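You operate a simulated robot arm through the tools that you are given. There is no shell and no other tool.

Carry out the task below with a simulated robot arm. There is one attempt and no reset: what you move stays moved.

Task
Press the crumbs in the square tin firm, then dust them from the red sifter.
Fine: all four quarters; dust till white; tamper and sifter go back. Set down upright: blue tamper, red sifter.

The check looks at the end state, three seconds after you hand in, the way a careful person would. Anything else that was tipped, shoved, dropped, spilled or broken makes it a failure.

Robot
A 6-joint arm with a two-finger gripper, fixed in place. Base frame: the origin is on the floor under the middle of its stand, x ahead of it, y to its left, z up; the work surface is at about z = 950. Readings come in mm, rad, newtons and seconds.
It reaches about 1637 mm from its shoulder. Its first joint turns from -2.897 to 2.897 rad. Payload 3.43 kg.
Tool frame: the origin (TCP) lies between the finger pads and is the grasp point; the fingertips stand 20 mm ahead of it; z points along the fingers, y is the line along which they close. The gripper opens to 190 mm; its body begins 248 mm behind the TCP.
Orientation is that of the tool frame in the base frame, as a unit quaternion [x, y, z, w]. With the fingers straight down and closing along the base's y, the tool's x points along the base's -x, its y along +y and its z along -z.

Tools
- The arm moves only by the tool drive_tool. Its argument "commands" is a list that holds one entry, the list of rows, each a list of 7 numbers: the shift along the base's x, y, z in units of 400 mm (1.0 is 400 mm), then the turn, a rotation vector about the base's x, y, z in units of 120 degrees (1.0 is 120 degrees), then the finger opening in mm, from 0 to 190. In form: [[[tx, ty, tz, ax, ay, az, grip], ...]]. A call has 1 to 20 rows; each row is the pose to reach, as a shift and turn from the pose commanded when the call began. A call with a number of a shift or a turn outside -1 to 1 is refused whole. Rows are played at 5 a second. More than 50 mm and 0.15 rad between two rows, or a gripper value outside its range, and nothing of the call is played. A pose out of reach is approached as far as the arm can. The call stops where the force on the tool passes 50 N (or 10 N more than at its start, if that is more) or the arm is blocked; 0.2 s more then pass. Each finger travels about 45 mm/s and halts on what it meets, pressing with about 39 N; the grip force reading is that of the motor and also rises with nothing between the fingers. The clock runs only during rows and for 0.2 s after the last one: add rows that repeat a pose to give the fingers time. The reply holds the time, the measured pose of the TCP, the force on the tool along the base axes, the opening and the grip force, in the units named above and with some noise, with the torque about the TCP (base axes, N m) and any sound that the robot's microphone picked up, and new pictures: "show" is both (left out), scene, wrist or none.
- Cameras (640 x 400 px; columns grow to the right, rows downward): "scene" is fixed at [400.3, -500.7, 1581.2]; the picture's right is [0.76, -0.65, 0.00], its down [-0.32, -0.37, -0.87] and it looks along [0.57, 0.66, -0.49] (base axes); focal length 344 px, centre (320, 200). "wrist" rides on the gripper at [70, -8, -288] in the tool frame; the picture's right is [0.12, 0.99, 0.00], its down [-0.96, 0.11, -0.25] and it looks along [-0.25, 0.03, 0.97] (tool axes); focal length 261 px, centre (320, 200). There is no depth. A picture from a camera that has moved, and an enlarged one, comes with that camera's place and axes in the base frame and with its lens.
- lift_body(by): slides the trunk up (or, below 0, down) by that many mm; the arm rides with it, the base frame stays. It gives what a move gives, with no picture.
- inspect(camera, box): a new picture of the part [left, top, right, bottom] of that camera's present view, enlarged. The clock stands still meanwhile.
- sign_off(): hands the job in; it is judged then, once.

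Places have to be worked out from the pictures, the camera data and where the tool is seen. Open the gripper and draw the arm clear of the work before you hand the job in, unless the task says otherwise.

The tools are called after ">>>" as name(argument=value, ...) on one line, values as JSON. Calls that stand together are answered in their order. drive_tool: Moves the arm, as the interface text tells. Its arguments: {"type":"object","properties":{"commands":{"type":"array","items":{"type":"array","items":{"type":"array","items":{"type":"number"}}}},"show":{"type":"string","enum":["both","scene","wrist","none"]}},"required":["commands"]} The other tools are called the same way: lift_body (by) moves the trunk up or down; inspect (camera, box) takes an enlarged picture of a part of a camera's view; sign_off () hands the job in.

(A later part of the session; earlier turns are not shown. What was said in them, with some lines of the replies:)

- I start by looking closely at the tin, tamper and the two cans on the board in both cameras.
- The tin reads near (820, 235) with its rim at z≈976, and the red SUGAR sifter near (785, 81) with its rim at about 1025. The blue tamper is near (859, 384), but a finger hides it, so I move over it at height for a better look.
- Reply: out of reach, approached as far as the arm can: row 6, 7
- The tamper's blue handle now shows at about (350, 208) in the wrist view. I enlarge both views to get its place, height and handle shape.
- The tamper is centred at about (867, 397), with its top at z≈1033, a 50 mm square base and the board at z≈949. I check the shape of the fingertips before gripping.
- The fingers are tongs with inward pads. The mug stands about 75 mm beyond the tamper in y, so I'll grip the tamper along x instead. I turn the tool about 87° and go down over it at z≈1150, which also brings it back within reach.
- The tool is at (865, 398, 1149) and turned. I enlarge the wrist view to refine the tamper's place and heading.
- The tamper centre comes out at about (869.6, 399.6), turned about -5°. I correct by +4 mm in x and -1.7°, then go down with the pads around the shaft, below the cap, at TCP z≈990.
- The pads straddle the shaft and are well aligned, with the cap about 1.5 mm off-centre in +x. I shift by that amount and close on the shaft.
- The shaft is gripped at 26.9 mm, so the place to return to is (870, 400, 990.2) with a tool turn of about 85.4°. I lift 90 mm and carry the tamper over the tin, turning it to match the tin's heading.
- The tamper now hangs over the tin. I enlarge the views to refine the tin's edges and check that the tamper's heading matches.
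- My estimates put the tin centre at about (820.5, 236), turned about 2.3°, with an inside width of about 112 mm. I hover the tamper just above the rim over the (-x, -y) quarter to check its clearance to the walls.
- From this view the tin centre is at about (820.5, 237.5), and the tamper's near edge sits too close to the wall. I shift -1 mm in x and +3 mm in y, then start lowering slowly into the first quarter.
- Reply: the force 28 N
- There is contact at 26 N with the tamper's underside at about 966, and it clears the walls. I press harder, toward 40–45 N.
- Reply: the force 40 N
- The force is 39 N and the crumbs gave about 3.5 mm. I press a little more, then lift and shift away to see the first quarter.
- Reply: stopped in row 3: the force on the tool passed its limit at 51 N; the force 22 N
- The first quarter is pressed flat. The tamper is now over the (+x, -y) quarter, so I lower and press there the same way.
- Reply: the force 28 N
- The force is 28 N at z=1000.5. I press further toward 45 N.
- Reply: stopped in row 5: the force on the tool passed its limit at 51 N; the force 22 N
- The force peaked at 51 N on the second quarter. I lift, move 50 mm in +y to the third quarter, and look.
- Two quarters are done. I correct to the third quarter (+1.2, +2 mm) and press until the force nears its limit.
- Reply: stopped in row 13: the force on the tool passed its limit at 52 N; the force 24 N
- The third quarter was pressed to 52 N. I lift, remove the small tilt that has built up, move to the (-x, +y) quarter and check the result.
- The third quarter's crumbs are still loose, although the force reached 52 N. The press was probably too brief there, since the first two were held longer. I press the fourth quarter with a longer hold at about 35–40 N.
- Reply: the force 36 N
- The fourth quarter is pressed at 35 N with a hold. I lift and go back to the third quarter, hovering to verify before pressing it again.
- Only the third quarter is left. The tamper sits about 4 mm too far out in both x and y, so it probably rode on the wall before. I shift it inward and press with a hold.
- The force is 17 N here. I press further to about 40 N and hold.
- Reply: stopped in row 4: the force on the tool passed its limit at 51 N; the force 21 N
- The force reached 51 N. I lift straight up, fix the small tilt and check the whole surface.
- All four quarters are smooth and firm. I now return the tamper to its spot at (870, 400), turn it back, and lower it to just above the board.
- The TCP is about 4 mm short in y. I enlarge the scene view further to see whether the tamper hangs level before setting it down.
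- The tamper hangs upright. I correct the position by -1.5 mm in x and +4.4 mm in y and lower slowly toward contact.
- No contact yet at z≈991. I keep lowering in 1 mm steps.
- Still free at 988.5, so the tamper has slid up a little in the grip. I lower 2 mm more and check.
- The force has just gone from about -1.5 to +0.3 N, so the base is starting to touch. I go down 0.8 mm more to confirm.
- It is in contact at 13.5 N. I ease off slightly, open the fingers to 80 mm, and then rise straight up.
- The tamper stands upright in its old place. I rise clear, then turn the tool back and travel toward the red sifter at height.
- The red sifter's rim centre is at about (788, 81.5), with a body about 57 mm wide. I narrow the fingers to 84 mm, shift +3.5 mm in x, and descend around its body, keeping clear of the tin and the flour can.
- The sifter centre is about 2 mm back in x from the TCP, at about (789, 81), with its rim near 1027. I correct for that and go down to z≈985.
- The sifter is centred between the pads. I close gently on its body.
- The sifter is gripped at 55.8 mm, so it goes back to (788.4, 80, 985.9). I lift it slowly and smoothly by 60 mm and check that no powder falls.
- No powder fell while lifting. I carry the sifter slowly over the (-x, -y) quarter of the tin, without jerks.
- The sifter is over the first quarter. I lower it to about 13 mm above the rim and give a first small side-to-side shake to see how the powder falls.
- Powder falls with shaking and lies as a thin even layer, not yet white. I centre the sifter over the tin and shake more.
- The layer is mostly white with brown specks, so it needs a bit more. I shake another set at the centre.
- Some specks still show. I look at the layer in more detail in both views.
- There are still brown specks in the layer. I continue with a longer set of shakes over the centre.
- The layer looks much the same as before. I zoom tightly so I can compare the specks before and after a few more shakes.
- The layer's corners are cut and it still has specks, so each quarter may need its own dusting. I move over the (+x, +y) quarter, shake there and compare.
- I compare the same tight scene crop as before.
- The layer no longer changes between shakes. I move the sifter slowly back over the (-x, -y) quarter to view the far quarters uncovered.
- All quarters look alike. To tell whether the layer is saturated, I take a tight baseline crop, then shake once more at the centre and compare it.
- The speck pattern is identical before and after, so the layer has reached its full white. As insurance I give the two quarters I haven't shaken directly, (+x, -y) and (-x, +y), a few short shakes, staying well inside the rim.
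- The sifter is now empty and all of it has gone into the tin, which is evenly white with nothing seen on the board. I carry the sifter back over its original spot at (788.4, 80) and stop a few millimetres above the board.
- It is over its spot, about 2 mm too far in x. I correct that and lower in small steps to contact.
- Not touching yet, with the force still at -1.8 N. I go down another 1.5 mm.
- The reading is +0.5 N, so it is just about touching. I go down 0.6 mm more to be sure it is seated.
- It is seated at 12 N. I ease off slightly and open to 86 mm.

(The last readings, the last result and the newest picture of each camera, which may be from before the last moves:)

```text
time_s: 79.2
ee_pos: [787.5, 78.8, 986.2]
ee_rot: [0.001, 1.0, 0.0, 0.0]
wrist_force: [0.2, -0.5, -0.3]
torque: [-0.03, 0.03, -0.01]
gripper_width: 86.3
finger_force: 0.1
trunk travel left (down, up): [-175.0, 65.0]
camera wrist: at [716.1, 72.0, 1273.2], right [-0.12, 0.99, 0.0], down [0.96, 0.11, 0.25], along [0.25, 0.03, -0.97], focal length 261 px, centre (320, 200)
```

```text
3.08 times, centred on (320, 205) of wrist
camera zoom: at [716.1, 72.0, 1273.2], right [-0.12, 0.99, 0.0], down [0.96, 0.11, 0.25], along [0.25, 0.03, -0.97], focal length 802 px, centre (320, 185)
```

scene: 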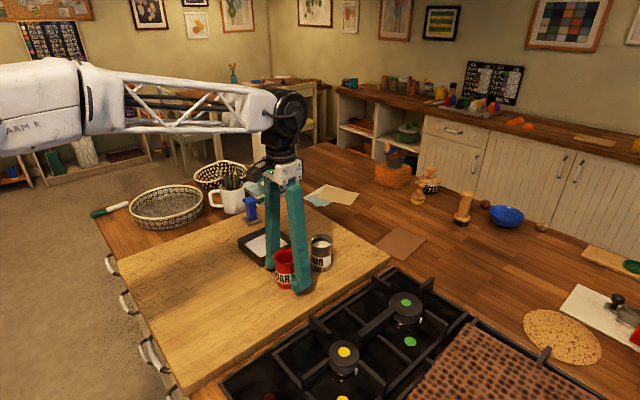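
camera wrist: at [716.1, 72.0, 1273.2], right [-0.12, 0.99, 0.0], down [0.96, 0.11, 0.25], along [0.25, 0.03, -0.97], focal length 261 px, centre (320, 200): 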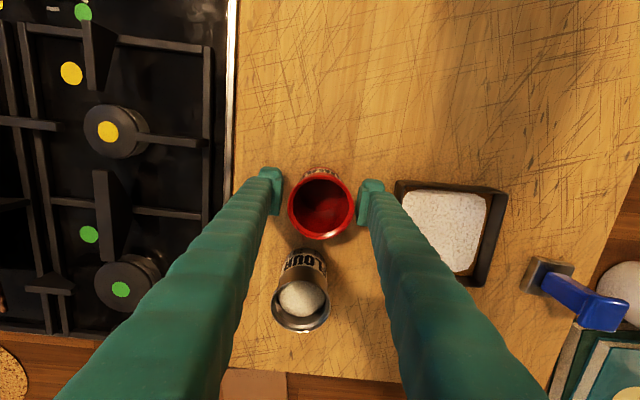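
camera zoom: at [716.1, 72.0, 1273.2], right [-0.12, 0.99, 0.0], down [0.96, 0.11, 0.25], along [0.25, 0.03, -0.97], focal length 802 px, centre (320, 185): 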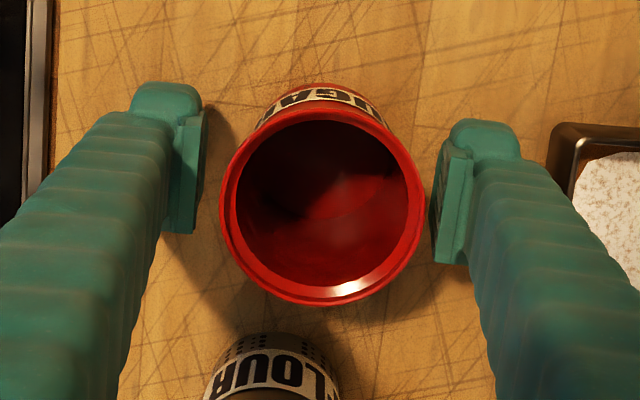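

The sifter stands free and upright in its old spot. I rise straight up, then draw back toward the start pose and check the whole board.

>>> drive_tool(commands=[[[0, 0, 0.06, 0, 0, 0, 86], [0, 0, 0.15, 0, 0, 0, 86], [0, 0, 0.25, 0, 0, 0, 86], [0, 0, 0.35, 0, 0, 0, 86], [0, 0, 0.45, 0, 0, 0, 100], [-0.05, 0, 0.55, 0, 0, 0, 120], [-0.12, 0, 0.63, 0, 0, 0, 150], [-0.2, -0.05, 0.68, 0, 0, 0, 190], [-0.28, -0.1, 0.7, 0, 0, 0, 190], [-0.36, -0.15, 0.7, 0, 0, 0, 190], [-0.36, -0.15, 0.7, 0, 0, 0, 190]]], show="both")

>>> inspect(camera="scene", box=[200, 175, 360, 300])

>>> inspect(camera="wrist", box=[280, 150, 560, 330])

```text
time_s: 81.6
ee_pos: [642.8, 15.9, 1266.0]
ee_rot: [0.001, 1.0, 0.0, 0.001]
wrist_force: [-1.4, 0.7, 0.4]
torque: [0.0, -0.05, 0.0]
gripper_width: 190.0
finger_force: 0.1
trunk travel left (down, up): [-175.0, 65.0]
camera wrist: at [571.8, 8.1, 1553.1], right [-0.12, 0.99, 0.0], down [0.96, 0.11, 0.25], along [0.25, 0.03, -0.97], focal length 261 px, centre (320, 200)
```

scene: 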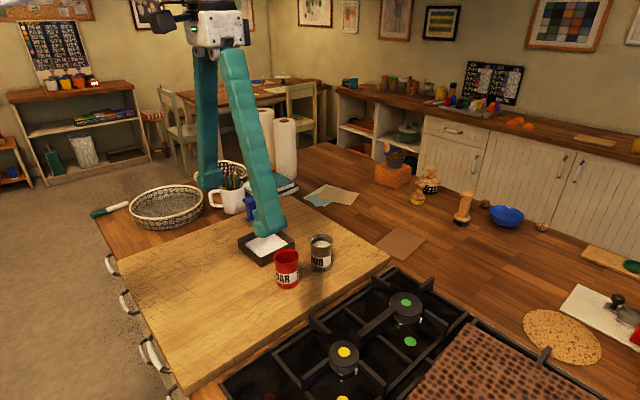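
wrist: 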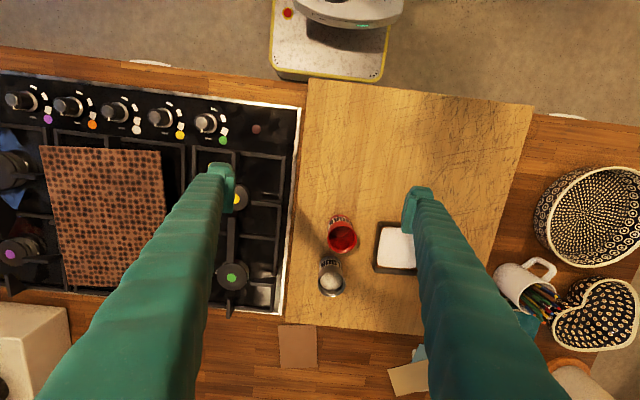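

```text
3.20 times, centred on (280, 238) of scene
camera zoom: at [400.3, -500.7, 1581.2], right [0.76, -0.65, 0.0], down [-0.32, -0.37, -0.87], along [0.57, 0.66, -0.49], focal length 1102 px, centre (448, 80)
```

zoom: 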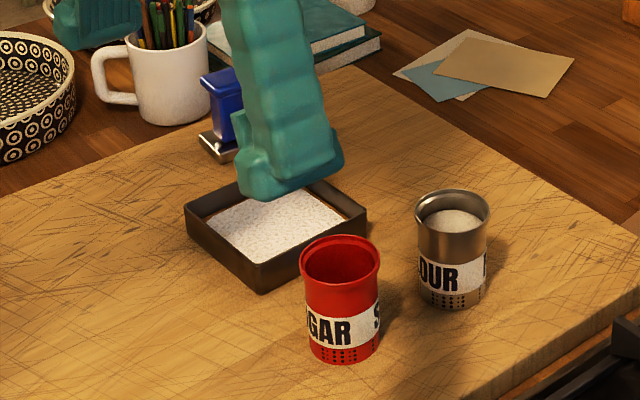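

```text
2.22 times, centred on (420, 240) of wrist
camera zoom: at [571.8, 8.1, 1553.1], right [-0.12, 0.99, 0.0], down [0.96, 0.11, 0.25], along [0.25, 0.03, -0.97], focal length 579 px, centre (98, 111)
```

zoom: 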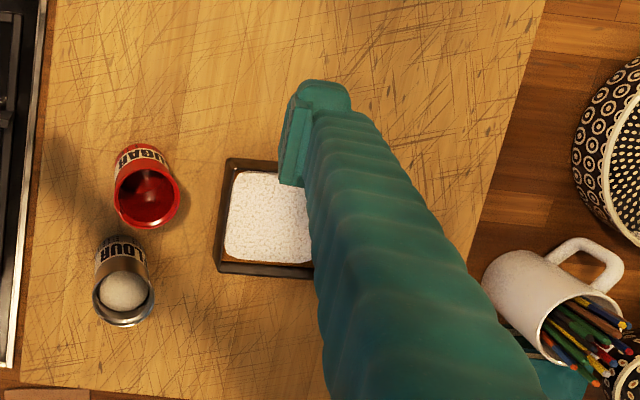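

The tin is evenly white, the sifter is back and the board looks clean. I move the arm farther aside so I can see the tamper and the whole tin one last time.

>>> drive_tool(commands=[[[-0.05, 0.09, 0.01, 0, 0, 0, 190], [-0.1, 0.18, 0.02, 0, 0, 0, 190], [-0.15, 0.27, 0.03, 0, 0, 0, 190], [-0.2, 0.36, 0.04, 0, 0, 0, 190], [-0.25, 0.45, 0.05, 0, 0, 0, 190], [-0.25, 0.45, 0.05, 0, 0, 0, 190]]], show="both")

>>> inspect(camera="scene", box=[200, 175, 360, 300])

>>> inspect(camera="wrist", box=[220, 180, 420, 340])

```text
time_s: 83.0
ee_pos: [541.9, 199.3, 1288.6]
ee_rot: [0.001, 1.0, 0.0, 0.001]
wrist_force: [0.4, -0.8, 0.0]
torque: [-0.01, 0.02, -0.03]
gripper_width: 189.9
finger_force: 0.2
trunk travel left (down, up): [-175.0, 65.0]
camera wrist: at [470.7, 193.1, 1576.3], right [-0.12, 0.99, 0.0], down [0.96, 0.11, 0.25], along [0.25, 0.03, -0.97], focal length 261 px, centre (320, 200)
```

scene: 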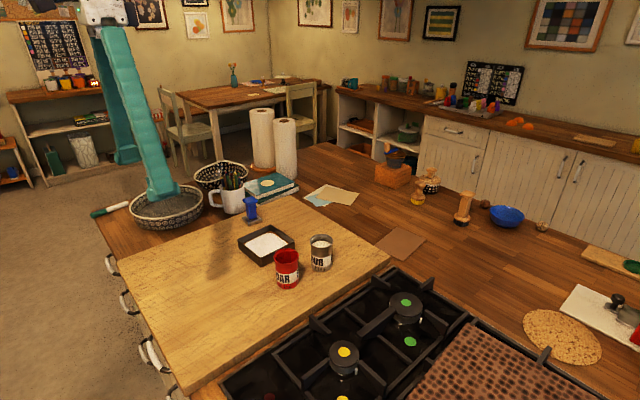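
wrist: 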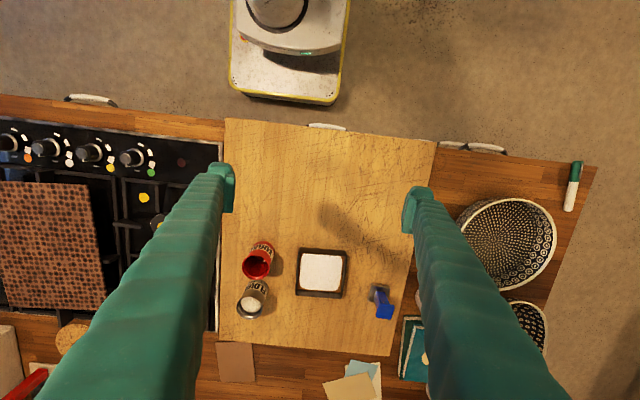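

```text
3.20 times, centred on (280, 238) of scene
camera zoom: at [400.3, -500.7, 1581.2], right [0.76, -0.65, 0.0], down [-0.32, -0.37, -0.87], along [0.57, 0.66, -0.49], focal length 1102 px, centre (448, 80)
```

zoom: 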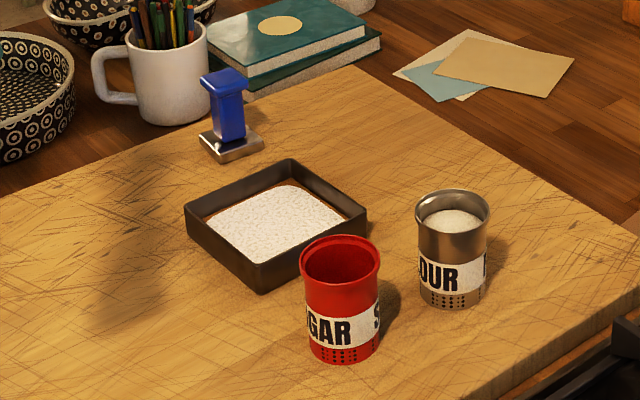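

```text
2.50 times, centred on (320, 260) of wrist
camera zoom: at [470.7, 193.1, 1576.3], right [-0.12, 0.99, 0.0], down [0.96, 0.11, 0.25], along [0.25, 0.03, -0.97], focal length 652 px, centre (320, 50)
```

zoom: 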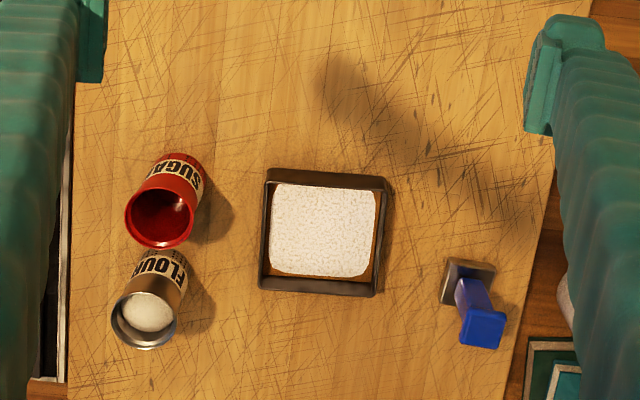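

The tin is pressed flat and evenly white. The tamper and red sifter stand upright in their places, nothing is spilled or shoved, and the gripper is open and clear. I hand the job in.

>>> sign_off()

```text
The job is handed in.
```

I pressed all four quarters of the crumbs flat, dusted the tin white from the red sifter, and handed the job in. I have not seen a result from the check.

- **Pressing:** The third quarter didn't take on the first try, probably because the tamper was against the tin wall. I moved it inward and pressed again. In the last view of the bare crumbs, all four quarters were smooth.
- **Dusting:** The white layer is even, with fine specks that stopped changing as I kept shaking. A narrow strip along the tin walls and the very corners stays brown. The sifter is now empty.
- **Putting back:** The blue tamper and red sifter stand upright within a few millimetres of where they started.
- **Surroundings:** I saw no powder on the board, and nothing else looked moved. The gripper is open and clear of the work.
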